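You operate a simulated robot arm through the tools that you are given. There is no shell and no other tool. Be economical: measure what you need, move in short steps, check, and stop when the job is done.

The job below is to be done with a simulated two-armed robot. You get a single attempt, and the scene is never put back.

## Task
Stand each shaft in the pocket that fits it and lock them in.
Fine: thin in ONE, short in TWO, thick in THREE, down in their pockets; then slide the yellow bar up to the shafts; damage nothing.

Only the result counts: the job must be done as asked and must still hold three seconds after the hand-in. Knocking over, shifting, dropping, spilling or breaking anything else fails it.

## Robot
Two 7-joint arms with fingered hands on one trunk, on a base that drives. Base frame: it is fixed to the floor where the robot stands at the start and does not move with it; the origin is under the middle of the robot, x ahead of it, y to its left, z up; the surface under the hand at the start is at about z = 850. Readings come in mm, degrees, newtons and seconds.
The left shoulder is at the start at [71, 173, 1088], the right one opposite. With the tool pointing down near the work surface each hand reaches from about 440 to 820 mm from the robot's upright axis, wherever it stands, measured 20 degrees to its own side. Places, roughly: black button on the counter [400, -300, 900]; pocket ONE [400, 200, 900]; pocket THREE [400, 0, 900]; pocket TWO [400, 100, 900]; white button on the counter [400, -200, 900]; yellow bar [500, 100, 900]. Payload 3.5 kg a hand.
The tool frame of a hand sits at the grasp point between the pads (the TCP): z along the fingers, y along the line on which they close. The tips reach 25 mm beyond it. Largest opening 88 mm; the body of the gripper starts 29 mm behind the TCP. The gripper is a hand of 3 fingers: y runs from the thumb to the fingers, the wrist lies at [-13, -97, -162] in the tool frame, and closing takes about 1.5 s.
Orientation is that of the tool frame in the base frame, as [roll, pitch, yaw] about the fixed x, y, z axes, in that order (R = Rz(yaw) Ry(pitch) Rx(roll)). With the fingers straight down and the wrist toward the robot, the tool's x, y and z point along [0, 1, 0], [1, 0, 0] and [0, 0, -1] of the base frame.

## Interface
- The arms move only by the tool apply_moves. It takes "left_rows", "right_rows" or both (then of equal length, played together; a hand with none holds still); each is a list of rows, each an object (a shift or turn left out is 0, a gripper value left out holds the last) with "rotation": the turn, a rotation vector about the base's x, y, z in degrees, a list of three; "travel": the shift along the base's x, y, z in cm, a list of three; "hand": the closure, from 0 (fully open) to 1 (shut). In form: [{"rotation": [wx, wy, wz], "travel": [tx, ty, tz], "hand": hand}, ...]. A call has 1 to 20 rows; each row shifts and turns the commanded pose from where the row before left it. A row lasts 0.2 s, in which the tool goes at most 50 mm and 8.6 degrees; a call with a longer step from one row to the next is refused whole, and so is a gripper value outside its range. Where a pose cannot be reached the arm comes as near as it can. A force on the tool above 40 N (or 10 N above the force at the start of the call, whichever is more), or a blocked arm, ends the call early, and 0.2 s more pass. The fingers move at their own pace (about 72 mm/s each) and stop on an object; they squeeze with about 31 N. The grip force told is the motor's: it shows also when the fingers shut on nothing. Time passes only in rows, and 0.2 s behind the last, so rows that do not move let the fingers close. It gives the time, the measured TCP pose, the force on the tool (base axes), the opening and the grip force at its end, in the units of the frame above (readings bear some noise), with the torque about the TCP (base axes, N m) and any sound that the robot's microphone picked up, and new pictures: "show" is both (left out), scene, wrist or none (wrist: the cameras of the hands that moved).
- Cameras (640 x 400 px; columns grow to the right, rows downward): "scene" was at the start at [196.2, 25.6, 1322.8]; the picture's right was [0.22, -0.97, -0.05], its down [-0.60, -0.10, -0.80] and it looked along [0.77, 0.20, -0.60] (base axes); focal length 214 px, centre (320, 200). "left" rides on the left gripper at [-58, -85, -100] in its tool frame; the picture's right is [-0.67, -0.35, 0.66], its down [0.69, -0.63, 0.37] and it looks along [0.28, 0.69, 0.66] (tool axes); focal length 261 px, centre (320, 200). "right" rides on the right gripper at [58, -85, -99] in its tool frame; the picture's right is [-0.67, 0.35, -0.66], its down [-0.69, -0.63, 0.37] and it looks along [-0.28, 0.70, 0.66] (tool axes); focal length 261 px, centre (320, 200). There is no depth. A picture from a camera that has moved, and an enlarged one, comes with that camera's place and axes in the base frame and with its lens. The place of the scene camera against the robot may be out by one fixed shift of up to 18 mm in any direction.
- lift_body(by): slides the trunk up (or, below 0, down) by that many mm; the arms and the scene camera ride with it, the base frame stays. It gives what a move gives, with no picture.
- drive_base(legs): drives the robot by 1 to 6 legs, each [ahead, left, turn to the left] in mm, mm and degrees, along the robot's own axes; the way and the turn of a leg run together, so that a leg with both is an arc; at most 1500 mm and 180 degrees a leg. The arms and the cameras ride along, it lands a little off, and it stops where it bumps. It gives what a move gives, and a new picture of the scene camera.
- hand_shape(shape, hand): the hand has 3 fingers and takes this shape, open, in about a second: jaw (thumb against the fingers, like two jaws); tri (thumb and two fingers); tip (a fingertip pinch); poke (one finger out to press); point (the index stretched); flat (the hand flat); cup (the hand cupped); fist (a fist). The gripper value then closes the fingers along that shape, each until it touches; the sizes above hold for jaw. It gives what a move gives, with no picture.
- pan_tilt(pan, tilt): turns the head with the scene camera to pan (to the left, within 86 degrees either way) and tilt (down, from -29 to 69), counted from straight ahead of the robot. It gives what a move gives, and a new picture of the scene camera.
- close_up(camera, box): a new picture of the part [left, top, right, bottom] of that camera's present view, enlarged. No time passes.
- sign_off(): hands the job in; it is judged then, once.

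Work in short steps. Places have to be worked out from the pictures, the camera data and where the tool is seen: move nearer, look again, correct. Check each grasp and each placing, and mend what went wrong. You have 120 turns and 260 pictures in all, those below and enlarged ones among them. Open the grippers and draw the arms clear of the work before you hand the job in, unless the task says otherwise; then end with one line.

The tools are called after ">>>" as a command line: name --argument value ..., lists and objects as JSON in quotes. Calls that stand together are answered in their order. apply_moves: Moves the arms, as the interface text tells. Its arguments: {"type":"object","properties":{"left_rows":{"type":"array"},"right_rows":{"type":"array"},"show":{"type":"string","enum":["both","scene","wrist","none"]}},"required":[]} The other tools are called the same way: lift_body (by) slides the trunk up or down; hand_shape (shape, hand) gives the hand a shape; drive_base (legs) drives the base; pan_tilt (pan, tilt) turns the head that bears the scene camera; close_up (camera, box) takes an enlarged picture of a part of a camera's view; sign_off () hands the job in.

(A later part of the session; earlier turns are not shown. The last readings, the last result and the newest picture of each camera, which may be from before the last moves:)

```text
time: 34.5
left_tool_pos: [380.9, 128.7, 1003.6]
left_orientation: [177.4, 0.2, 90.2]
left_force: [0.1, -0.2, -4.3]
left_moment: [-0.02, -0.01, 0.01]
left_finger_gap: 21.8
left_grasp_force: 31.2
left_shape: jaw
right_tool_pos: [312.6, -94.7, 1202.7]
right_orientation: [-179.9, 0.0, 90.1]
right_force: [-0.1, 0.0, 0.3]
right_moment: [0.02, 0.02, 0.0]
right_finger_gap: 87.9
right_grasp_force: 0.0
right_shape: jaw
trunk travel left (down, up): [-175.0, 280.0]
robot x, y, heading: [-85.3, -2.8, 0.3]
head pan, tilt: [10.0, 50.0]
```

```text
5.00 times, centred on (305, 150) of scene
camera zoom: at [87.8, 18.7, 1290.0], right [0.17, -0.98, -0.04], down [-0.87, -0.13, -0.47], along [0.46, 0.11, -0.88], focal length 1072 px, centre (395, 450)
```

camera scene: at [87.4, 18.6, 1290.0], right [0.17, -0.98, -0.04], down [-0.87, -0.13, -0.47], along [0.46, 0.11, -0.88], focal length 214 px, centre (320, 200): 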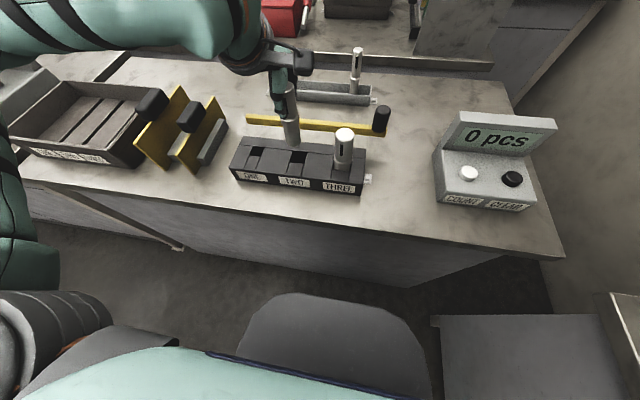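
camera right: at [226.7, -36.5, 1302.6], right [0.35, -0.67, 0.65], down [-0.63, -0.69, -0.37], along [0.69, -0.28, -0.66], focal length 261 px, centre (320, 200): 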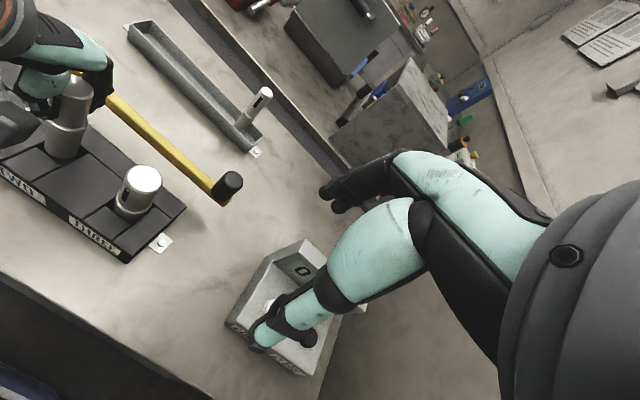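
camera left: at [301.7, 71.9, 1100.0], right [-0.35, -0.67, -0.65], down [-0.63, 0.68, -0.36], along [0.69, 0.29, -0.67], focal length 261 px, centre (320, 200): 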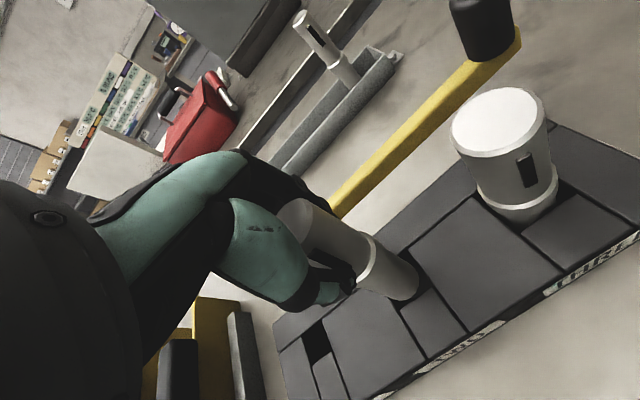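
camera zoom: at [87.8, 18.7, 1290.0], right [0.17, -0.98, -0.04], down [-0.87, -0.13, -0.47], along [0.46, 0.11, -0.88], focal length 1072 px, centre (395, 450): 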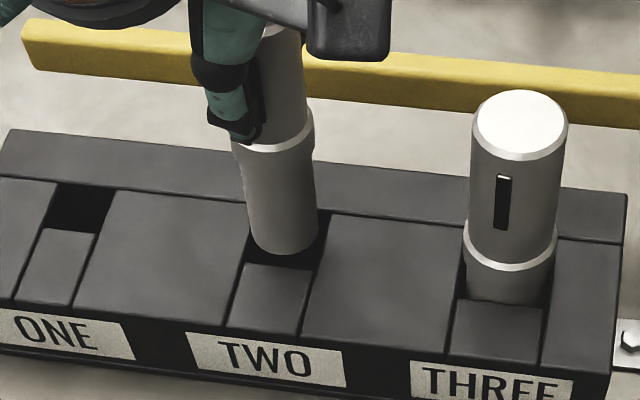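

Both wrist cameras now put the foot and the pocket centre within 0.3 mm of each other, with the shaft upright. I lower in 2 mm steps.

>>> apply_moves --left_rows '[{"travel": [0, 0, -0.3]}, {"travel": [0, 0, -0.3]}, {"travel": [0, 0, -0.2]}, {"travel": [0, 0, -0.2]}, {"travel": [0, 0, -0.2]}, {"travel": [0, 0, -0.2]}, {}]' --show "none"

>>> close_up --camera "right" --box '[20, 80, 160, 180]'

>>> close_up --camera "left" --box '[340, 220, 460, 320]'

```text
time: 36.1
left_tool_pos: [380.5, 128.5, 988.5]
left_orientation: [177.3, 0.1, 90.3]
left_force: [0.6, 0.2, -3.7]
left_moment: [0.0, -0.02, 0.02]
left_finger_gap: 21.6
left_grasp_force: 31.7
left_shape: jaw
right_tool_pos: [312.5, -92.6, 1202.6]
right_orientation: [-180.0, 0.0, 90.1]
right_force: [0.1, -0.5, -0.3]
right_moment: [0.04, -0.01, 0.03]
right_finger_gap: 87.7
right_grasp_force: 0.0
right_shape: jaw
trunk travel left (down, up): [-175.0, 280.0]
robot x, y, heading: [-90.0, -1.2, 0.0]
head pan, tilt: [10.0, 50.0]
```

```text
4.00 times, centred on (90, 130) of right
camera zoom: at [226.9, -36.0, 1302.6], right [0.35, -0.67, 0.65], down [-0.63, -0.69, -0.36], along [0.69, -0.28, -0.66], focal length 1043 px, centre (1240, 480)
```

zoom: 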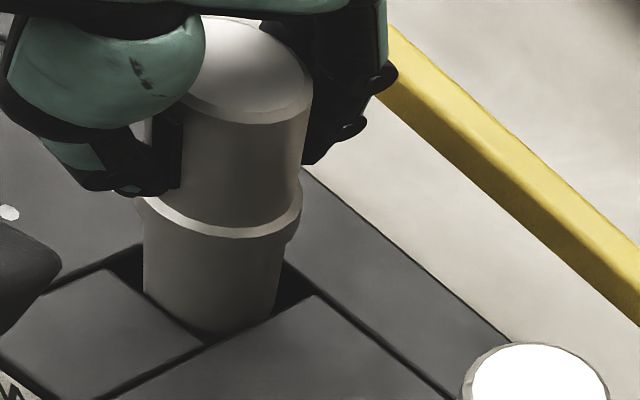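

```text
4.00 times, centred on (400, 270) of left
camera zoom: at [291.8, 71.4, 1083.5], right [-0.32, -0.67, -0.67], down [-0.61, 0.68, -0.39], along [0.72, 0.29, -0.63], focal length 1043 px, centre (0, -80)
```

zoom: 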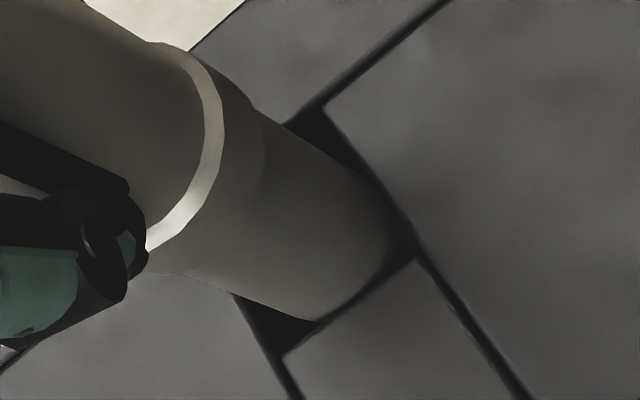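

It is in with no contact force. I continue down to the pocket floor, expected at TCP z≈954.

>>> apply_moves --left_rows '[{"travel": [0, 0, -0.4]}, {"travel": [0, 0, -0.4]}, {"travel": [0, 0, -0.4]}, {"travel": [0, 0, -0.4]}, {"travel": [0, 0, -0.4]}, {"travel": [0, 0, -0.4]}, {"travel": [0, 0, -0.3]}, {"travel": [0, 0, -0.2]}, {"travel": [0, 0, -0.2]}, {"travel": [0, 0, -0.2]}, {"travel": [0, 0, -0.2]}, {"travel": [0, 0, -0.2]}, {}]' --show "none"

>>> close_up --camera "right" --box '[20, 80, 160, 180]'

```text
time: 38.9
left_tool_pos: [380.0, 129.3, 953.4]
left_orientation: [177.3, 0.1, 90.3]
left_force: [-0.2, 3.9, 16.0]
left_moment: [0.08, -0.09, 0.03]
left_finger_gap: 22.0
left_grasp_force: 31.4
left_shape: jaw
right_tool_pos: [311.6, -93.5, 1203.2]
right_orientation: [-179.9, 0.0, 90.1]
right_force: [0.8, 0.2, 0.1]
right_moment: [-0.03, -0.02, -0.03]
right_finger_gap: 87.8
right_grasp_force: 0.1
right_shape: jaw
trunk travel left (down, up): [-175.0, 280.0]
robot x, y, heading: [-88.1, 0.7, 0.1]
head pan, tilt: [10.0, 50.0]
```

```text
4.00 times, centred on (90, 130) of right
camera zoom: at [224.7, -35.8, 1303.4], right [0.35, -0.67, 0.66], down [-0.63, -0.69, -0.37], along [0.7, -0.28, -0.66], focal length 1043 px, centre (1240, 480)
```

zoom: 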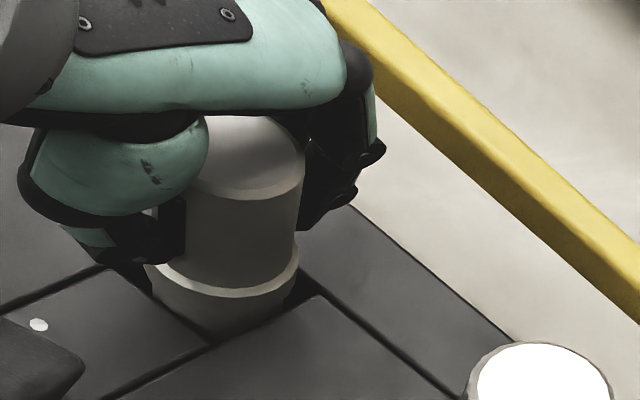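

The floor is reached at the expected height. I release partway and lift off straight up, moving over to the thin shaft.

>>> apply_moves --left_rows '[{"travel": [0, 0, 0.1]}, {"hand": 0.4}, {}, {}, {}, {"travel": [0, 0, 1.5]}, {"travel": [0, 0, 3]}, {"travel": [0, 0, 4]}, {"travel": [0, 0, 4], "rotation": [0, 2.7, 0]}, {"hand": 0}, {}]' --show "none"

>>> close_up --camera "right" --box '[0, 60, 240, 220]'

>>> close_up --camera "scene" --box '[220, 60, 400, 200]'

```text
time: 41.3
left_tool_pos: [380.7, 129.4, 1077.0]
left_orientation: [-179.8, 0.1, 90.2]
left_force: [-0.1, -0.2, 0.1]
left_moment: [0.01, 0.04, 0.0]
left_finger_gap: 87.5
left_grasp_force: 0.0
left_shape: jaw
right_tool_pos: [312.6, -94.6, 1203.3]
right_orientation: [-179.9, 0.0, 90.1]
right_force: [0.2, 0.2, 0.1]
right_moment: [0.01, 0.03, -0.01]
right_finger_gap: 87.7
right_grasp_force: 0.0
right_shape: jaw
trunk travel left (down, up): [-175.0, 280.0]
robot x, y, heading: [-85.8, -0.3, 0.0]
head pan, tilt: [10.0, 50.0]
```

```text
2.50 times, centred on (120, 140) of right
camera zoom: at [226.4, -36.1, 1302.7], right [0.35, -0.67, 0.65], down [-0.63, -0.69, -0.37], along [0.69, -0.28, -0.66], focal length 652 px, centre (820, 350)
```

zoom: 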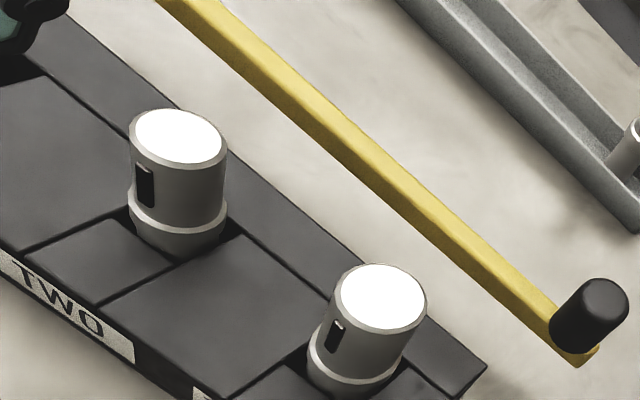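

```text
2.86 times, centred on (310, 130) of scene
camera zoom: at [87.3, 18.6, 1290.0], right [0.17, -0.98, -0.04], down [-0.87, -0.13, -0.47], along [0.46, 0.11, -0.88], focal length 613 px, centre (349, 400)
```

zoom: 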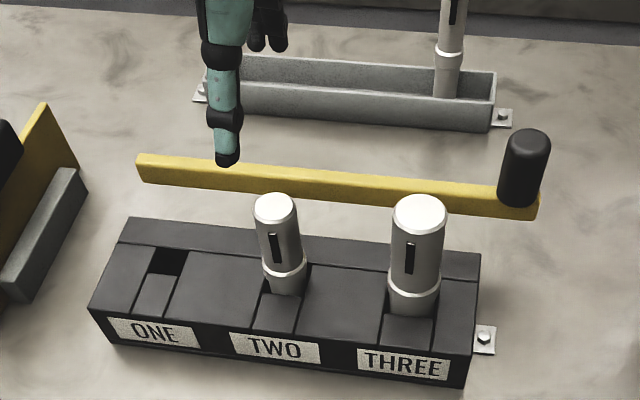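

Both shafts stand seated. I move the left hand over to the thin shaft at roughly (657, 29) and ease the right arm back.

>>> apply_moves --left_rows '[{"travel": [4.2, 0, 0]}, {"travel": [4.2, -1.2, 0]}, {"travel": [4.2, -1.8, 0]}, {"travel": [4.2, -2, 0]}, {"travel": [4.2, -2, 0]}, {"travel": [4.2, -2, 0]}, {"travel": [2.4, -1, -2.5]}, {}]' --right_rows '[{"travel": [0, -3, 0]}, {"travel": [0, -3, 0]}, {"travel": [0, -3, 0]}, {"travel": [0, -3, 0]}, {}, {}, {}, {}]' --show "none"

>>> close_up --camera "left" --box '[240, 160, 480, 360]'

>>> close_up --camera "scene" --box '[280, 0, 440, 120]'

```text
time: 43.1
left_tool_pos: [651.0, 32.4, 1049.1]
left_orientation: [-179.8, 0.1, 90.2]
left_force: [0.6, -0.6, 0.7]
left_moment: [-0.01, 0.02, 0.01]
left_finger_gap: 88.0
left_grasp_force: 0.0
left_shape: jaw
left hand out of reach, approached as far as the arm can: row 7
right_tool_pos: [315.5, -216.4, 1203.3]
right_orientation: [180.0, 0.0, 90.1]
right_force: [0.1, 0.9, 0.8]
right_moment: [0.01, 0.01, 0.02]
right_finger_gap: 87.7
right_grasp_force: 0.0
right_shape: jaw
trunk travel left (down, up): [-175.0, 280.0]
robot x, y, heading: [-86.0, 2.4, 0.2]
head pan, tilt: [10.0, 50.0]
```

```text
2.00 times, centred on (360, 260) of left
camera zoom: at [566.4, -25.6, 1149.3], right [-0.35, -0.67, -0.65], down [-0.63, 0.68, -0.37], along [0.69, 0.29, -0.66], focal length 521 px, centre (240, 80)
```

zoom: 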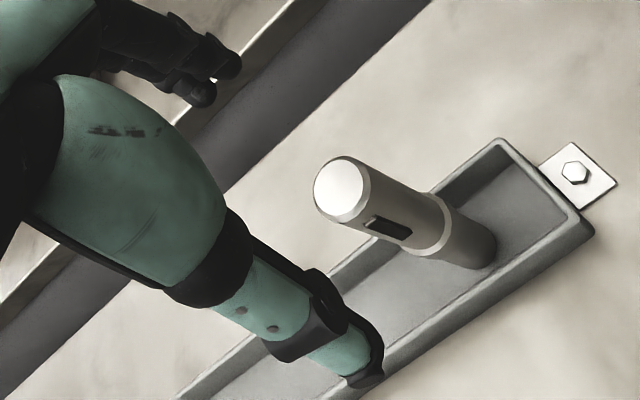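

```text
3.33 times, centred on (360, 60) of scene
camera zoom: at [87.2, 19.8, 1290.1], right [0.17, -0.98, -0.03], down [-0.87, -0.14, -0.47], along [0.46, 0.11, -0.88], focal length 715 px, centre (187, 667)
```

zoom: 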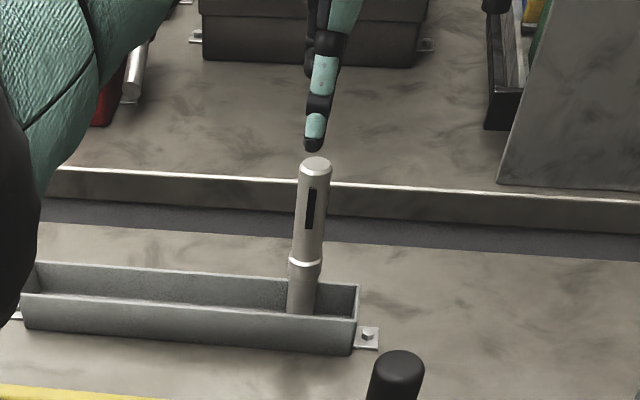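

The arm's reach ends at x≈651, so I pull the hand back 50 mm, raise it a little and drive forward 50 mm.

>>> apply_moves --left_rows '[{"travel": [-2, 0, 3]}, {"travel": [-3, 0, 0]}, {}]' --show "none"

>>> drive_base --legs '[[50, 0, 0]]'

>>> close_up --camera "left" --box '[240, 160, 480, 360]'

```text
time: 43.9
left_tool_pos: [601.0, 30.7, 1081.1]
left_orientation: [-179.9, -0.1, 90.3]
left_force: [-1.2, -0.4, 0.1]
left_moment: [-0.02, 0.01, 0.02]
left_finger_gap: 87.7
left_grasp_force: 0.1
left_shape: jaw
right_tool_pos: [315.9, -219.0, 1201.4]
right_orientation: [-179.8, 0.0, 90.1]
right_force: [-0.1, 0.5, 0.4]
right_moment: [-0.01, 0.01, 0.0]
right_finger_gap: 87.6
right_grasp_force: 0.0
right_shape: jaw
trunk travel left (down, up): [-175.0, 280.0]
robot x, y, heading: [-85.4, 1.8, 0.2]
head pan, tilt: [10.0, 50.0]
```

```text
time: 44.8
left_tool_pos: [645.8, 31.1, 1083.1]
left_orientation: [180.0, 0.0, 90.3]
left_force: [-0.1, -0.3, -1.1]
left_moment: [-0.01, 0.02, 0.01]
left_finger_gap: 87.5
left_grasp_force: 0.0
left_shape: jaw
right_tool_pos: [361.9, -219.0, 1204.0]
right_orientation: [179.9, 0.0, 90.1]
right_force: [-0.5, 0.8, 0.4]
right_moment: [-0.05, -0.01, 0.01]
right_finger_gap: 87.6
right_grasp_force: 0.0
right_shape: jaw
trunk travel left (down, up): [-175.0, 280.0]
robot x, y, heading: [-41.5, -0.6, 0.3]
head pan, tilt: [10.0, 50.0]
camera scene: at [133.2, 18.6, 1290.7], right [0.17, -0.98, -0.04], down [-0.87, -0.13, -0.48], along [0.46, 0.11, -0.88], focal length 214 px, centre (320, 200)
```

scene: 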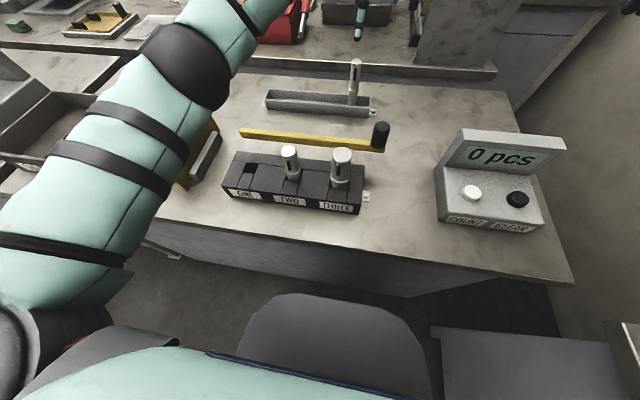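

```text
2.00 times, centred on (360, 260) of left
camera zoom: at [561.4, -26.4, 1182.1], right [-0.35, -0.67, -0.66], down [-0.63, 0.68, -0.37], along [0.69, 0.29, -0.66], focal length 521 px, centre (240, 80)
```

zoom: 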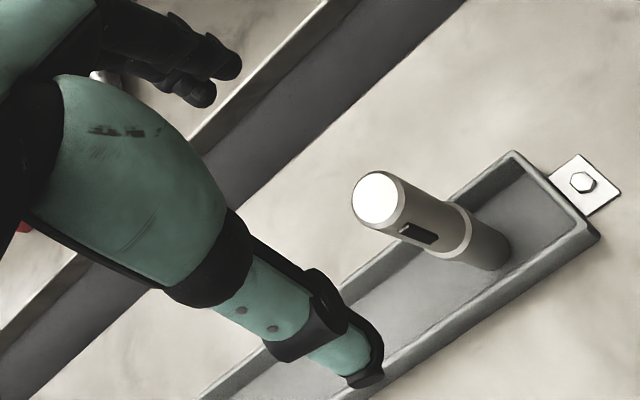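

The thin shaft's top is about (659, 30, 989). I centre on it, descend to z≈970 and close partway.

>>> apply_moves --left_rows '[{"travel": [1.4, -0.1, 0]}, {"travel": [0, 0, -3]}, {"travel": [0, 0, -3]}, {"travel": [0, 0, -3]}, {"travel": [0, 0, -2.3]}, {"hand": 0.5}, {}, {}, {}]' --show "none"

>>> close_up --camera "left" --box '[240, 160, 400, 320]'

>>> close_up --camera "scene" --box '[290, 20, 430, 120]'

```text
time: 46.8
left_tool_pos: [662.1, 26.7, 968.8]
left_orientation: [-179.9, 0.1, 90.3]
left_force: [0.2, 0.4, 0.1]
left_moment: [0.0, 0.0, -0.02]
left_finger_gap: 44.5
left_grasp_force: 0.0
left_shape: jaw
right_tool_pos: [362.6, -218.3, 1202.1]
right_orientation: [-179.9, -0.1, 90.0]
right_force: [0.4, -0.1, -0.2]
right_moment: [0.02, 0.0, -0.01]
right_finger_gap: 87.6
right_grasp_force: 0.0
right_shape: jaw
trunk travel left (down, up): [-175.0, 280.0]
robot x, y, heading: [-35.0, -1.7, 0.3]
head pan, tilt: [10.0, 50.0]
```

```text
2.50 times, centred on (320, 240) of left
camera zoom: at [577.6, -30.1, 1067.8], right [-0.35, -0.67, -0.65], down [-0.63, 0.68, -0.37], along [0.69, 0.29, -0.66], focal length 652 px, centre (320, 100)
```

zoom: 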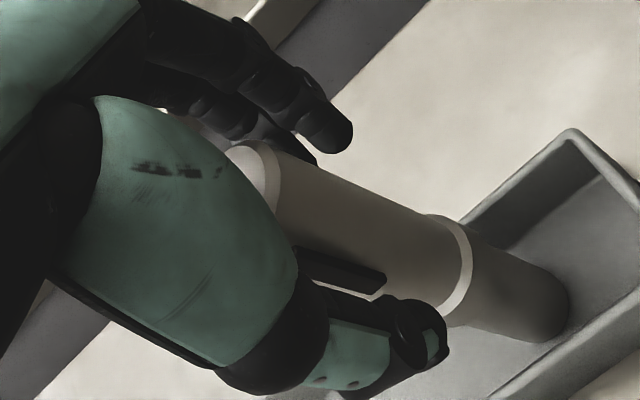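

```text
4.00 times, centred on (360, 70) of scene
camera zoom: at [135.8, 18.6, 1290.0], right [0.17, -0.98, -0.04], down [-0.87, -0.13, -0.47], along [0.46, 0.11, -0.88], focal length 858 px, centre (160, 720)
```

zoom: 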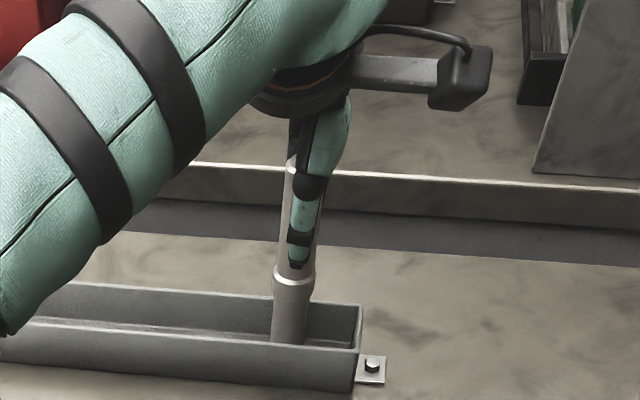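

The shaft is centred along the closing line but about 2 mm toward +y. I shift and grip.

>>> apply_moves --left_rows '[{"travel": [0, 0.2, 0]}, {"hand": 1}, {}, {}, {}, {}, {}]' --show "none"

>>> close_up --camera "left" --box '[240, 160, 400, 320]'

>>> close_up --camera "scene" --box '[290, 20, 430, 120]'

```text
time: 48.4
left_tool_pos: [661.4, 29.0, 969.0]
left_orientation: [-179.8, 0.2, 90.1]
left_force: [-1.0, 0.5, -0.1]
left_moment: [-0.03, 0.01, 0.0]
left_finger_gap: 16.0
left_grasp_force: 31.5
left_shape: jaw
right_tool_pos: [363.8, -219.4, 1201.7]
right_orientation: [-179.9, 0.0, 90.1]
right_force: [0.7, 0.0, -0.2]
right_moment: [0.02, 0.01, -0.01]
right_finger_gap: 87.7
right_grasp_force: 0.1
right_shape: jaw
trunk travel left (down, up): [-175.0, 280.0]
robot x, y, heading: [-38.2, -1.6, 0.0]
head pan, tilt: [10.0, 50.0]
```

```text
2.50 times, centred on (320, 240) of left
camera zoom: at [577.6, -27.5, 1067.6], right [-0.35, -0.67, -0.65], down [-0.63, 0.68, -0.37], along [0.69, 0.29, -0.66], focal length 652 px, centre (320, 100)
```

zoom: 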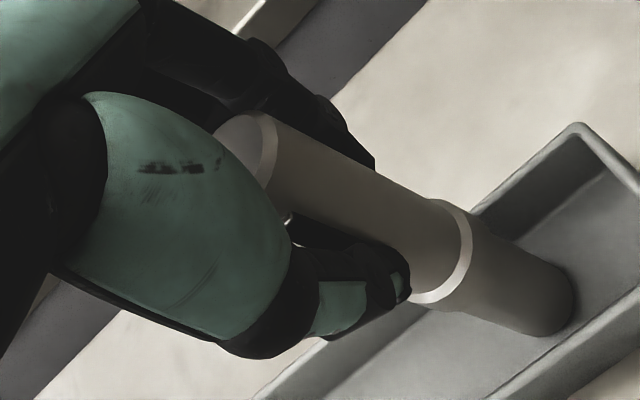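

```text
4.00 times, centred on (360, 70) of scene
camera zoom: at [135.9, 18.6, 1290.0], right [0.17, -0.98, -0.04], down [-0.87, -0.13, -0.47], along [0.46, 0.11, -0.88], focal length 858 px, centre (160, 720)
```

zoom: 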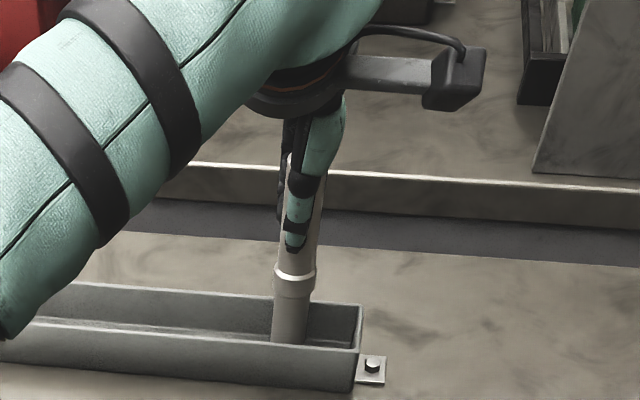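

Gripped upright. I lift, move across to y≈231 behind the fixture, then back over pocket ONE.

>>> apply_moves --left_rows '[{"travel": [0, 0, 1]}, {"travel": [0, 0, 3]}, {"travel": [0, 0, 4]}, {"travel": [0, 0, 4]}, {"travel": [0, 2, 3]}, {"travel": [-1, 4.5, 0]}, {"travel": [-1, 4.5, 0]}, {"travel": [-1, 4.5, 0]}, {"travel": [-2, 4.2, 0]}, {"travel": [-4.5, 0.5, 0]}, {"travel": [-4.5, 0, 0]}, {"travel": [-4.5, 0, 0]}, {"travel": [-4.5, 0, 0]}, {"travel": [-4.5, 0, 0]}, {"travel": [-0.6, 0, -3]}, {"travel": [0, 0, -3]}, {}]' --show "wrist"

>>> close_up --camera "left" --box '[340, 200, 480, 340]'

>>> close_up --camera "scene" --box '[200, 110, 380, 230]'

```text
time: 51.3
left_tool_pos: [419.0, 302.7, 1060.6]
left_orientation: [-171.6, -1.7, 99.9]
left_force: [-0.1, 0.6, -3.2]
left_moment: [-0.01, -0.03, 0.02]
left_finger_gap: 15.5
left_grasp_force: 31.1
left_shape: jaw
left hand out of reach, approached as far as the arm can: row 14
right_tool_pos: [364.2, -216.9, 1202.0]
right_orientation: [-179.8, 0.0, 90.2]
right_force: [-0.4, -0.7, -0.2]
right_moment: [0.01, -0.02, 0.01]
right_finger_gap: 87.7
right_grasp_force: 0.1
right_shape: jaw
trunk travel left (down, up): [-175.0, 280.0]
robot x, y, heading: [-38.4, 2.6, 0.1]
head pan, tilt: [10.0, 50.0]
stopped in row 14 (left hand): the arm was blocked; the commanded pose is now the measured one
camera left: at [361.6, 231.2, 1169.8], right [-0.32, -0.72, -0.62], down [-0.79, 0.57, -0.25], along [0.53, 0.41, -0.75], focal length 261 px, centre (320, 200)
```

left: 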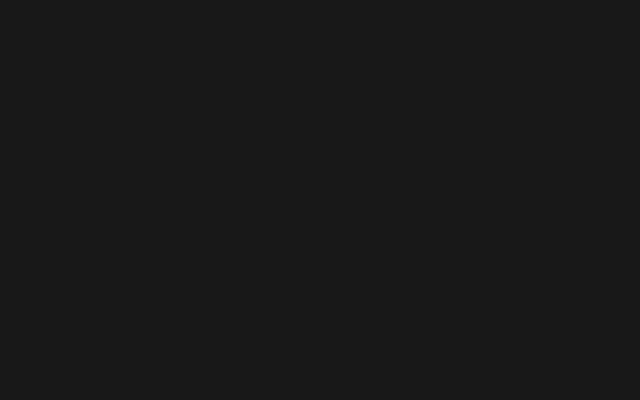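

```text
2.86 times, centred on (410, 270) of left
camera zoom: at [361.6, 231.2, 1169.8], right [-0.32, -0.72, -0.62], down [-0.79, 0.57, -0.25], along [0.53, 0.41, -0.75], focal length 745 px, centre (63, 0)
```

zoom: 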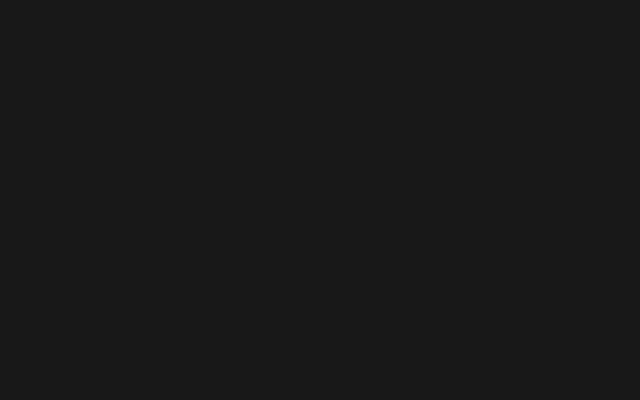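

```text
3.33 times, centred on (290, 170) of scene
camera zoom: at [136.0, 19.6, 1290.0], right [0.17, -0.98, -0.04], down [-0.87, -0.14, -0.47], along [0.46, 0.11, -0.88], focal length 715 px, centre (420, 300)
```

zoom: 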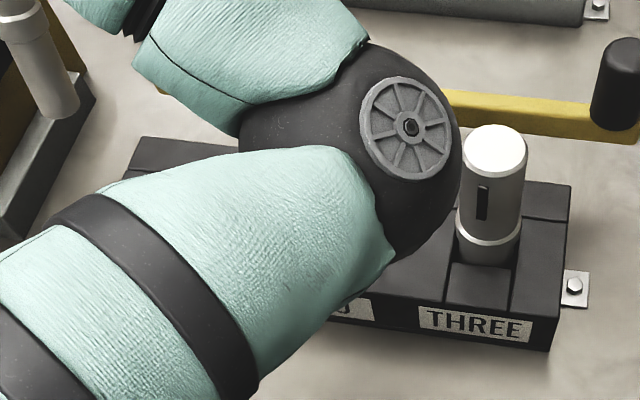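

The arm was blocked in a folded posture; before moving anything I look at the full scene.

>>> pan_tilt --pan 25 --tilt 45

>>> close_up --camera "right" --box '[0, 0, 320, 200]'

```text
time: 52.0
left_tool_pos: [420.8, 303.1, 1061.5]
left_orientation: [-171.7, -1.8, 99.9]
left_force: [0.3, 0.3, -3.1]
left_moment: [0.02, -0.06, 0.04]
left_finger_gap: 15.5
left_grasp_force: 31.3
left_shape: jaw
right_tool_pos: [365.0, -218.5, 1201.9]
right_orientation: [-179.9, 0.0, 90.2]
right_force: [0.2, -0.4, 0.8]
right_moment: [-0.01, 0.0, 0.0]
right_finger_gap: 87.7
right_grasp_force: 0.1
right_shape: jaw
trunk travel left (down, up): [-175.0, 280.0]
robot x, y, heading: [-37.1, 2.8, -0.2]
head pan, tilt: [25.0, 45.0]
camera scene: at [135.5, 39.7, 1297.2], right [0.41, -0.91, -0.09], down [-0.77, -0.3, -0.56], along [0.48, 0.3, -0.82], focal length 214 px, centre (320, 200)
```

scene: 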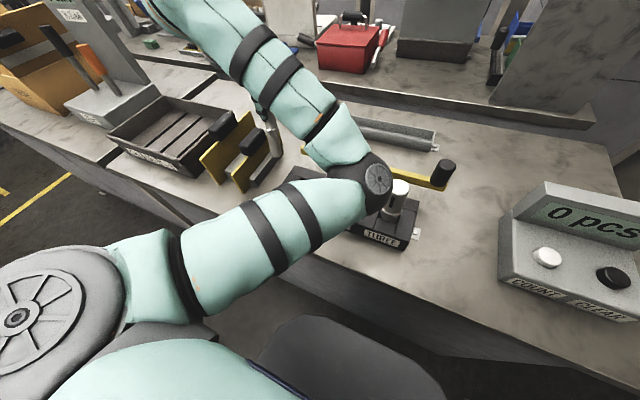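

```text
2.00 times, centred on (160, 100) of right
camera zoom: at [278.2, -160.3, 1301.9], right [0.35, -0.67, 0.65], down [-0.63, -0.69, -0.37], along [0.69, -0.28, -0.66], focal length 521 px, centre (640, 400)
```

zoom: 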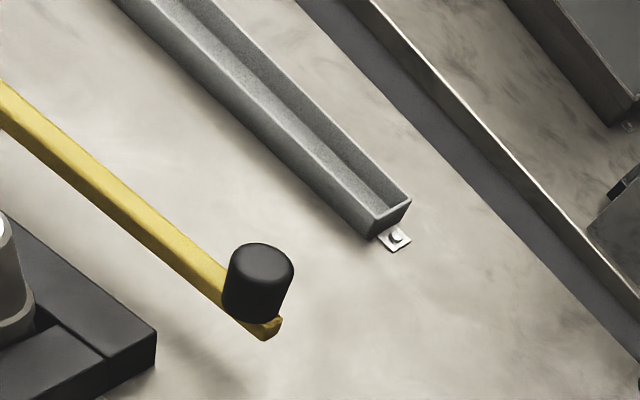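

Elbow has swung inward above the fixture; the shafts still stand. I back out along the way I came: ahead and up, gently.

>>> apply_moves --left_rows '[{"travel": [1, 0, 1]}, {"travel": [2, 0, 1.5]}, {"travel": [2, 0, 1.5]}, {}]' --show "scene"

```text
time: 53.0
left_tool_pos: [472.1, 301.2, 1098.0]
left_orientation: [-171.2, -1.8, 99.9]
left_force: [0.3, 0.5, -3.6]
left_moment: [0.02, -0.03, -0.01]
left_finger_gap: 15.6
left_grasp_force: 30.8
left_shape: jaw
right_tool_pos: [364.5, -217.7, 1203.4]
right_orientation: [-179.9, 0.0, 90.2]
right_force: [0.3, -0.2, -0.4]
right_moment: [0.03, -0.03, -0.02]
right_finger_gap: 87.8
right_grasp_force: 0.1
right_shape: jaw
trunk travel left (down, up): [-175.0, 280.0]
robot x, y, heading: [-43.3, 1.9, -0.1]
head pan, tilt: [25.0, 45.0]
camera scene: at [135.4, 40.0, 1297.2], right [0.42, -0.91, -0.09], down [-0.77, -0.3, -0.56], along [0.48, 0.3, -0.82], focal length 214 px, centre (320, 200)
```

scene: 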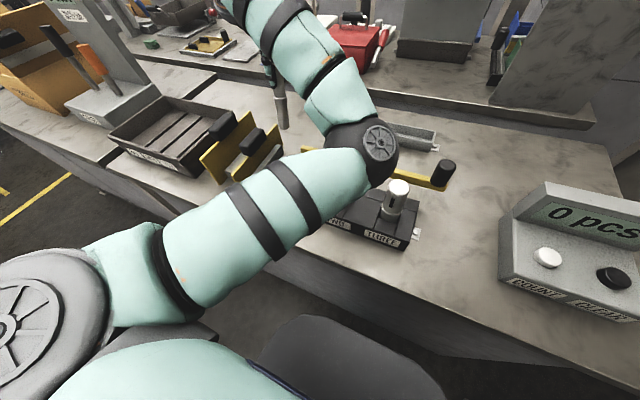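

Safe so far. I straighten the hand's orientation while reaching out to x≈640 and z≈1110, so that the elbow can come back outward.

>>> apply_moves --left_rows '[{"travel": [3, -1, 0.5], "rotation": [-0.5, -4.5, -5]}, {"travel": [3, -1, 0.5], "rotation": [-0.5, -4.4, -4.9]}, {"travel": [3.5, -1, 0]}, {"travel": [3.5, -1, 0]}, {"travel": [3, -1, 0]}, {}]' --show "scene"

```text
time: 54.4
left_tool_pos: [632.3, 248.9, 1110.9]
left_orientation: [179.7, 0.0, 89.7]
left_force: [0.3, -0.1, -3.0]
left_moment: [0.03, -0.04, -0.01]
left_finger_gap: 15.4
left_grasp_force: 31.3
left_shape: jaw
right_tool_pos: [363.0, -218.6, 1202.0]
right_orientation: [-179.9, -0.1, 90.2]
right_force: [-0.4, -1.2, -0.7]
right_moment: [0.01, -0.02, 0.01]
right_finger_gap: 87.7
right_grasp_force: 0.1
right_shape: jaw
trunk travel left (down, up): [-175.0, 280.0]
robot x, y, heading: [-38.4, 0.5, 0.1]
head pan, tilt: [25.0, 45.0]
camera scene: at [135.2, 39.6, 1297.2], right [0.42, -0.91, -0.09], down [-0.77, -0.3, -0.56], along [0.48, 0.3, -0.82], focal length 214 px, centre (320, 200)
```

scene: 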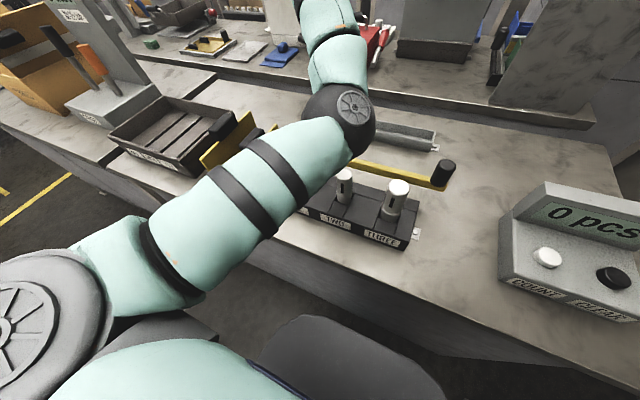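

Both seated shafts still stand. I drive back 140 mm so that pocket ONE falls at a comfortable mid-reach for the arm.

>>> drive_base --legs '[[-140, 0, 0]]'

```text
time: 55.8
left_tool_pos: [488.1, 250.2, 1108.7]
left_orientation: [179.7, 0.1, 89.7]
left_force: [-0.8, -0.1, -2.9]
left_moment: [-0.01, 0.02, -0.03]
left_finger_gap: 15.7
left_grasp_force: 31.4
left_shape: jaw
right_tool_pos: [221.3, -219.1, 1201.6]
right_orientation: [-179.8, 0.0, 90.2]
right_force: [-0.6, -0.1, -0.1]
right_moment: [0.05, 0.01, -0.01]
right_finger_gap: 87.9
right_grasp_force: 0.1
right_shape: jaw
trunk travel left (down, up): [-175.0, 280.0]
robot x, y, heading: [-186.9, 1.9, 0.1]
head pan, tilt: [25.0, 45.0]
camera scene: at [-8.1, 39.7, 1296.8], right [0.42, -0.91, -0.09], down [-0.77, -0.3, -0.56], along [0.48, 0.3, -0.82], focal length 214 px, centre (320, 200)
```

scene: 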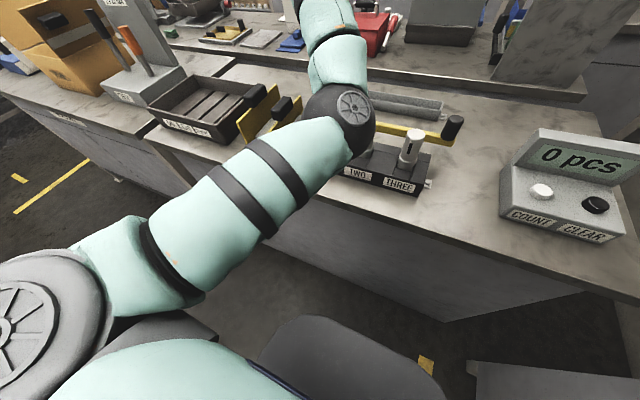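

Now I move the hand back over pocket ONE in small steps and check with the wrist camera.

>>> apply_moves --left_rows '[{"travel": [-2.5, -0.5, 0]}, {"travel": [-2.5, -0.5, 0]}, {"travel": [-2.5, -0.5, 0]}, {"travel": [-2.5, -0.4, 0]}, {}]' --show "both"

>>> close_up --camera "left" --box '[340, 200, 480, 340]'

```text
time: 56.9
left_tool_pos: [380.0, 305.4, 1102.3]
left_orientation: [-179.8, 0.9, 98.9]
left_force: [0.1, 0.6, -3.5]
left_moment: [0.02, -0.03, -0.01]
left_finger_gap: 15.3
left_grasp_force: 30.9
left_shape: jaw
right_tool_pos: [220.5, -216.3, 1201.1]
right_orientation: [-179.9, 0.0, 90.2]
right_force: [-0.3, 1.0, 0.3]
right_moment: [-0.02, 0.0, 0.01]
right_finger_gap: 87.5
right_grasp_force: 0.1
right_shape: jaw
trunk travel left (down, up): [-175.0, 280.0]
robot x, y, heading: [-182.5, 0.6, 0.1]
head pan, tilt: [25.0, 45.0]
stopped in row 5 (left hand): the arm was blocked; the commanded pose is now the measured one
camera scene: at [-9.1, 40.0, 1297.1], right [0.42, -0.91, -0.09], down [-0.77, -0.3, -0.56], along [0.48, 0.3, -0.82], focal length 214 px, centre (320, 200)
camera left: at [305.2, 236.9, 1203.3], right [-0.24, -0.73, -0.64], down [-0.73, 0.57, -0.37], along [0.64, 0.38, -0.67], focal length 261 px, centre (320, 200)
```

scene: 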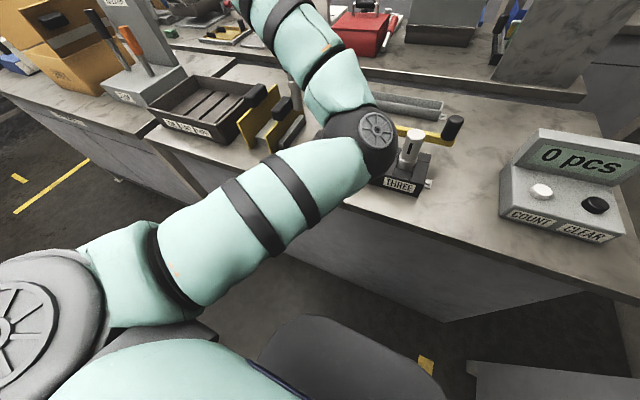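
left: 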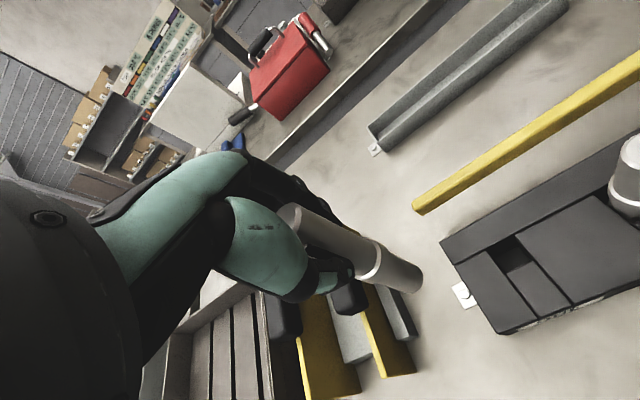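

```text
2.86 times, centred on (410, 270) of left
camera zoom: at [305.2, 236.9, 1203.3], right [-0.24, -0.73, -0.64], down [-0.73, 0.57, -0.37], along [0.64, 0.38, -0.67], focal length 745 px, centre (63, 0)
```

zoom: 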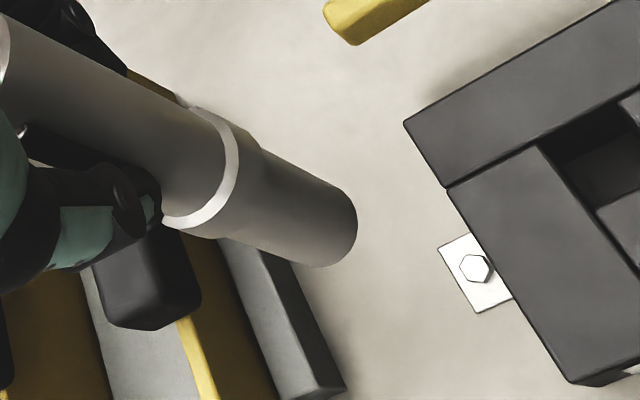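

With the elbow inward, the arm works well only further out and to the left. So I raise, reach out to where the posture was good, then reposition the base back and right so that this posture lands over pocket ONE.

>>> apply_moves --left_rows '[{"travel": [0.5, 0, 2]}, {"travel": [2, 0, 1], "rotation": [0.4, 0, -4.5]}, {"travel": [3, -0.3, 0], "rotation": [0.5, 0, -4.4]}, {"travel": [3, -0.4, 0]}, {"travel": [2.5, -0.4, 0]}, {}]' --show "none"

>>> drive_base --legs '[[-106, -59, 0]]'

>>> close_up --camera "left" --box '[300, 130, 580, 330]'

```text
time: 58.3
left_tool_pos: [491.6, 291.9, 1135.2]
left_orientation: [-180.0, -0.1, 89.4]
left_force: [-0.3, -0.1, -3.5]
left_moment: [0.01, 0.0, 0.01]
left_finger_gap: 15.1
left_grasp_force: 30.8
left_shape: jaw
right_tool_pos: [219.3, -219.0, 1202.1]
right_orientation: [-179.9, 0.0, 90.1]
right_force: [-0.2, -0.4, -0.2]
right_moment: [0.01, 0.0, -0.01]
right_finger_gap: 87.8
right_grasp_force: 0.1
right_shape: jaw
trunk travel left (down, up): [-175.0, 280.0]
robot x, y, heading: [-184.9, 0.8, 0.4]
head pan, tilt: [25.0, 45.0]
```

```text
time: 59.6
left_tool_pos: [385.7, 232.2, 1132.8]
left_orientation: [-179.8, 0.1, 89.2]
left_force: [0.5, 0.2, -3.5]
left_moment: [-0.01, 0.03, -0.02]
left_finger_gap: 15.5
left_grasp_force: 30.6
left_shape: jaw
right_tool_pos: [113.6, -277.1, 1201.4]
right_orientation: [-179.8, 0.0, 90.2]
right_force: [-0.7, -0.7, 0.9]
right_moment: [0.02, 0.03, -0.02]
right_finger_gap: 87.6
right_grasp_force: 0.0
right_shape: jaw
trunk travel left (down, up): [-175.0, 280.0]
robot x, y, heading: [-288.2, -59.7, 0.1]
head pan, tilt: [25.0, 45.0]
camera scene: at [-115.0, -19.0, 1296.9], right [0.42, -0.91, -0.09], down [-0.77, -0.3, -0.56], along [0.48, 0.3, -0.82], focal length 214 px, centre (320, 200)
```

scene: 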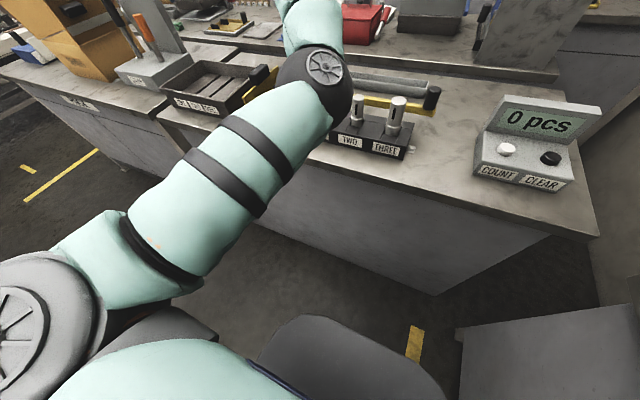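

```text
2.00 times, centred on (440, 230) of left
camera zoom: at [300.1, 175.9, 1232.5], right [-0.36, -0.67, -0.66], down [-0.62, 0.69, -0.36], along [0.7, 0.28, -0.66], focal length 521 px, centre (80, 140)
```

zoom: 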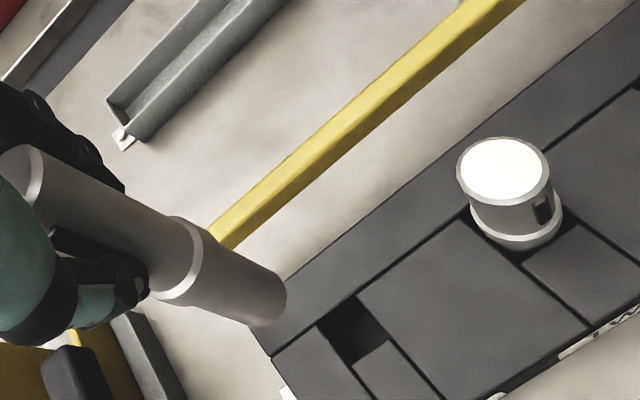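

Orientation is exact and the hand is over the pocket, which I measure at (384, 229.4) and 26.5 mm square. I shift and lower to about 25 mm above it.

>>> apply_moves --left_rows '[{"travel": [-0.17, -0.28, -2]}, {"travel": [0, 0, -3]}, {"travel": [0, 0, -2.5]}, {"travel": [0, 0, -2]}, {}, {}]' --show "scene"

>>> close_up --camera "left" --box '[340, 210, 480, 310]'

```text
time: 61.0
left_tool_pos: [382.7, 228.0, 1038.6]
left_orientation: [-179.9, -0.1, 89.4]
left_force: [-0.3, -0.4, -3.1]
left_moment: [0.01, -0.02, 0.01]
left_finger_gap: 15.2
left_grasp_force: 30.8
left_shape: jaw
right_tool_pos: [112.2, -277.2, 1201.8]
right_orientation: [-179.9, 0.1, 90.2]
right_force: [0.1, 0.4, -0.8]
right_moment: [0.02, 0.01, 0.02]
right_finger_gap: 87.7
right_grasp_force: 0.1
right_shape: jaw
trunk travel left (down, up): [-175.0, 280.0]
robot x, y, heading: [-288.3, -58.4, 0.3]
head pan, tilt: [25.0, 45.0]
camera scene: at [-115.7, -19.3, 1297.2], right [0.42, -0.91, -0.09], down [-0.77, -0.3, -0.56], along [0.48, 0.3, -0.82], focal length 214 px, centre (320, 200)
```

scene: 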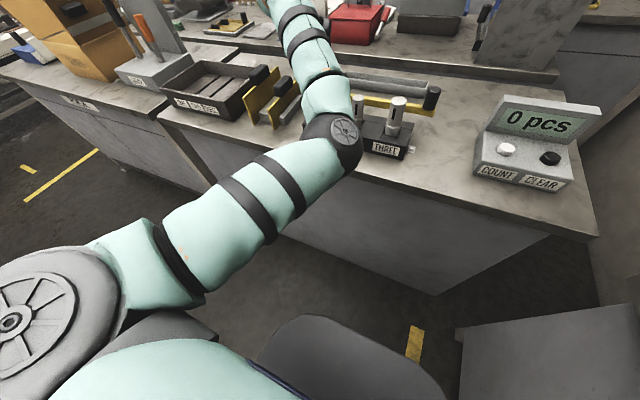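

```text
4.00 times, centred on (410, 260) of left
camera zoom: at [297.3, 171.7, 1137.2], right [-0.36, -0.67, -0.66], down [-0.62, 0.69, -0.36], along [0.7, 0.28, -0.66], focal length 1043 px, centre (-40, -40)
```

zoom: 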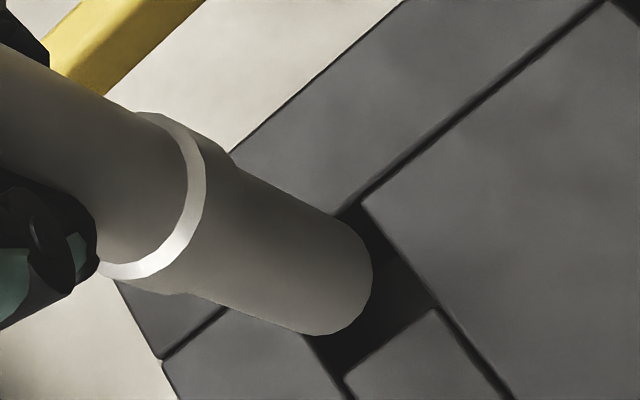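

The foot measures at (381.5, 226.3) against the pocket at (383.5, 229.2). I shift (+2, +2.5) mm, lower 18 mm and re-measure.

>>> apply_moves --left_rows '[{"travel": [0.2, 0.25, -0.9]}, {"travel": [0, 0, -0.9]}, {}, {}]' --show "none"

>>> close_up --camera "left" --box '[340, 210, 480, 310]'

>>> close_up --camera "scene" --box '[280, 70, 440, 170]'

```text
time: 62.0
left_tool_pos: [387.2, 231.7, 1021.0]
left_orientation: [179.9, -0.1, 89.1]
left_force: [-0.1, 0.6, -3.1]
left_moment: [0.03, 0.0, -0.02]
left_finger_gap: 15.4
left_grasp_force: 30.7
left_shape: jaw
right_tool_pos: [112.6, -277.7, 1202.0]
right_orientation: [-179.9, -0.1, 90.1]
right_force: [-0.3, 0.2, 0.3]
right_moment: [0.0, -0.04, -0.01]
right_finger_gap: 87.6
right_grasp_force: 0.1
right_shape: jaw
trunk travel left (down, up): [-175.0, 280.0]
robot x, y, heading: [-291.0, -59.0, -0.1]
head pan, tilt: [25.0, 45.0]
```

```text
4.00 times, centred on (410, 260) of left
camera zoom: at [300.0, 174.9, 1118.5], right [-0.36, -0.67, -0.66], down [-0.62, 0.69, -0.36], along [0.7, 0.28, -0.66], focal length 1043 px, centre (-40, -40)
```

zoom: 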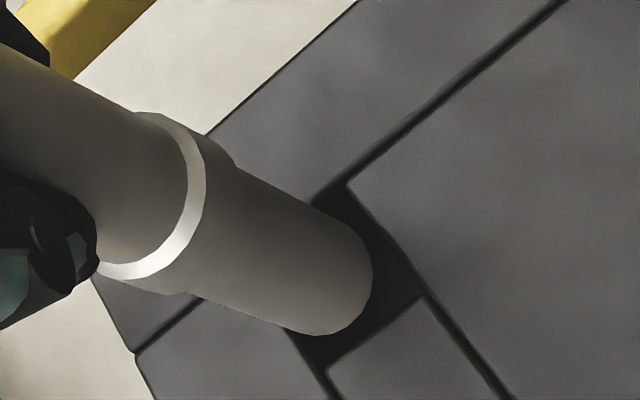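

```text
4.00 times, centred on (360, 120) of scene
camera zoom: at [-115.7, -19.3, 1297.1], right [0.42, -0.91, -0.09], down [-0.77, -0.3, -0.56], along [0.48, 0.3, -0.82], focal length 858 px, centre (160, 520)
```

zoom: 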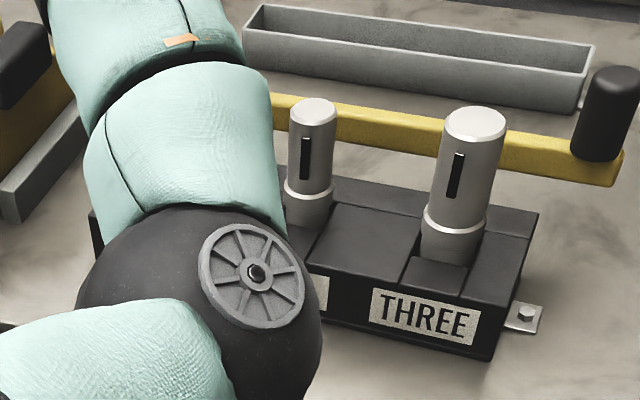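

Foot (383.9, 229.3) and pocket (383.5, 229.1) now agree, so I lower gently.

>>> apply_moves --left_rows '[{"travel": [-0.03, 0, -0.4]}, {"travel": [0, 0, -0.4]}, {"travel": [0, 0, -0.3]}, {"travel": [0, 0, -0.2]}, {"travel": [0, 0, -0.2]}, {"travel": [0, 0, -0.2]}, {"travel": [0, 0, -0.2]}, {}]' --show "none"

>>> close_up --camera "left" --box '[340, 210, 480, 310]'

```text
time: 63.9
left_tool_pos: [385.4, 229.9, 1008.0]
left_orientation: [179.2, -0.2, 89.5]
left_force: [5.4, 0.1, 25.1]
left_moment: [-0.02, -0.17, 0.05]
left_finger_gap: 18.2
left_grasp_force: 31.2
left_shape: jaw
right_tool_pos: [111.5, -278.5, 1202.4]
right_orientation: [-180.0, 0.0, 90.2]
right_force: [0.0, 0.4, 0.6]
right_moment: [0.0, -0.01, 0.0]
right_finger_gap: 87.5
right_grasp_force: 0.0
right_shape: jaw
trunk travel left (down, up): [-175.0, 280.0]
robot x, y, heading: [-290.9, -56.8, -0.1]
head pan, tilt: [25.0, 45.0]
stopped in row 8 (left hand): the force on the tool passed its limit at 41 N (the readings are from after the stop); the commanded pose is now the measured one
```

```text
4.00 times, centred on (410, 260) of left
camera zoom: at [298.4, 174.2, 1105.6], right [-0.35, -0.67, -0.66], down [-0.62, 0.69, -0.37], along [0.71, 0.28, -0.65], focal length 1043 px, centre (-40, -40)
```

zoom: 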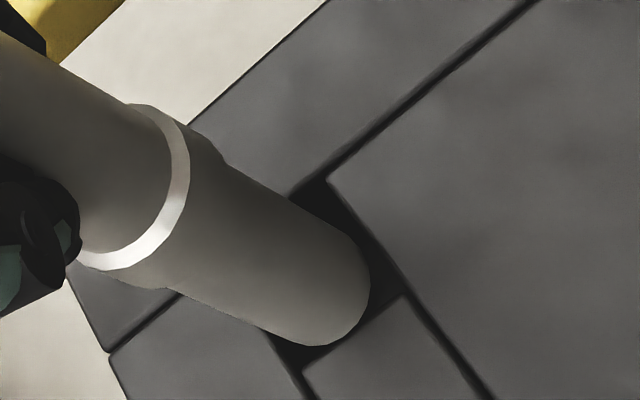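

It caught on the front edge again and tilted a little. I raise 8 mm, level the hand and measure the tilt.

>>> apply_moves --left_rows '[{"travel": [0, 0, 0.4]}, {"travel": [0, 0, 0.4], "rotation": [0, 0.8, 0]}, {}, {}]' --show "none"

>>> close_up --camera "left" --box '[340, 210, 480, 310]'

>>> close_up --camera "left" --box '[240, 160, 480, 340]'

```text
time: 64.9
left_tool_pos: [387.0, 232.0, 1010.3]
left_orientation: [-179.2, -0.2, 89.3]
left_force: [0.2, -0.9, -2.8]
left_moment: [0.02, 0.01, -0.02]
left_finger_gap: 16.9
left_grasp_force: 31.0
left_shape: jaw
right_tool_pos: [112.6, -276.8, 1201.6]
right_orientation: [-179.8, 0.0, 90.3]
right_force: [-0.1, 0.1, 0.2]
right_moment: [-0.01, 0.03, -0.02]
right_finger_gap: 87.8
right_grasp_force: 0.1
right_shape: jaw
trunk travel left (down, up): [-175.0, 280.0]
robot x, y, heading: [-289.2, -58.7, -0.1]
head pan, tilt: [25.0, 45.0]
```

```text
4.00 times, centred on (410, 260) of left
camera zoom: at [301.1, 174.9, 1110.2], right [-0.36, -0.67, -0.65], down [-0.63, 0.69, -0.36], along [0.69, 0.28, -0.67], focal length 1043 px, centre (-40, -40)
```

zoom: 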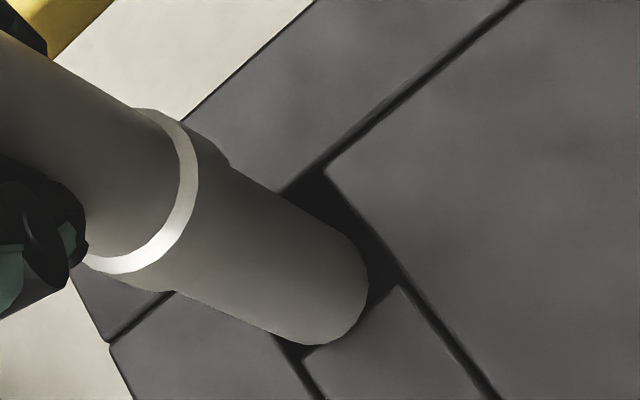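

```text
2.22 times, centred on (360, 250) of left
camera zoom: at [301.1, 174.9, 1110.2], right [-0.36, -0.67, -0.65], down [-0.63, 0.69, -0.36], along [0.69, 0.28, -0.67], focal length 579 px, centre (231, 89)
```

zoom: 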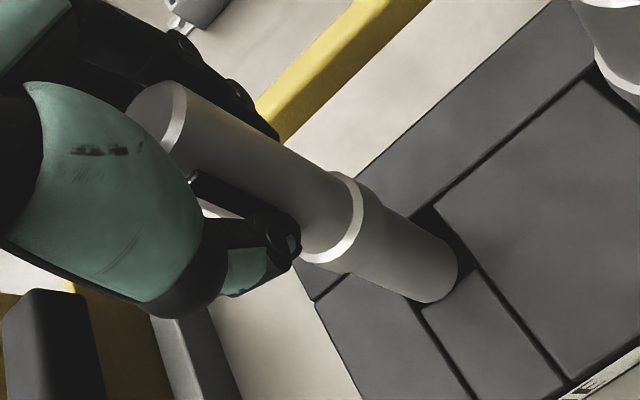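

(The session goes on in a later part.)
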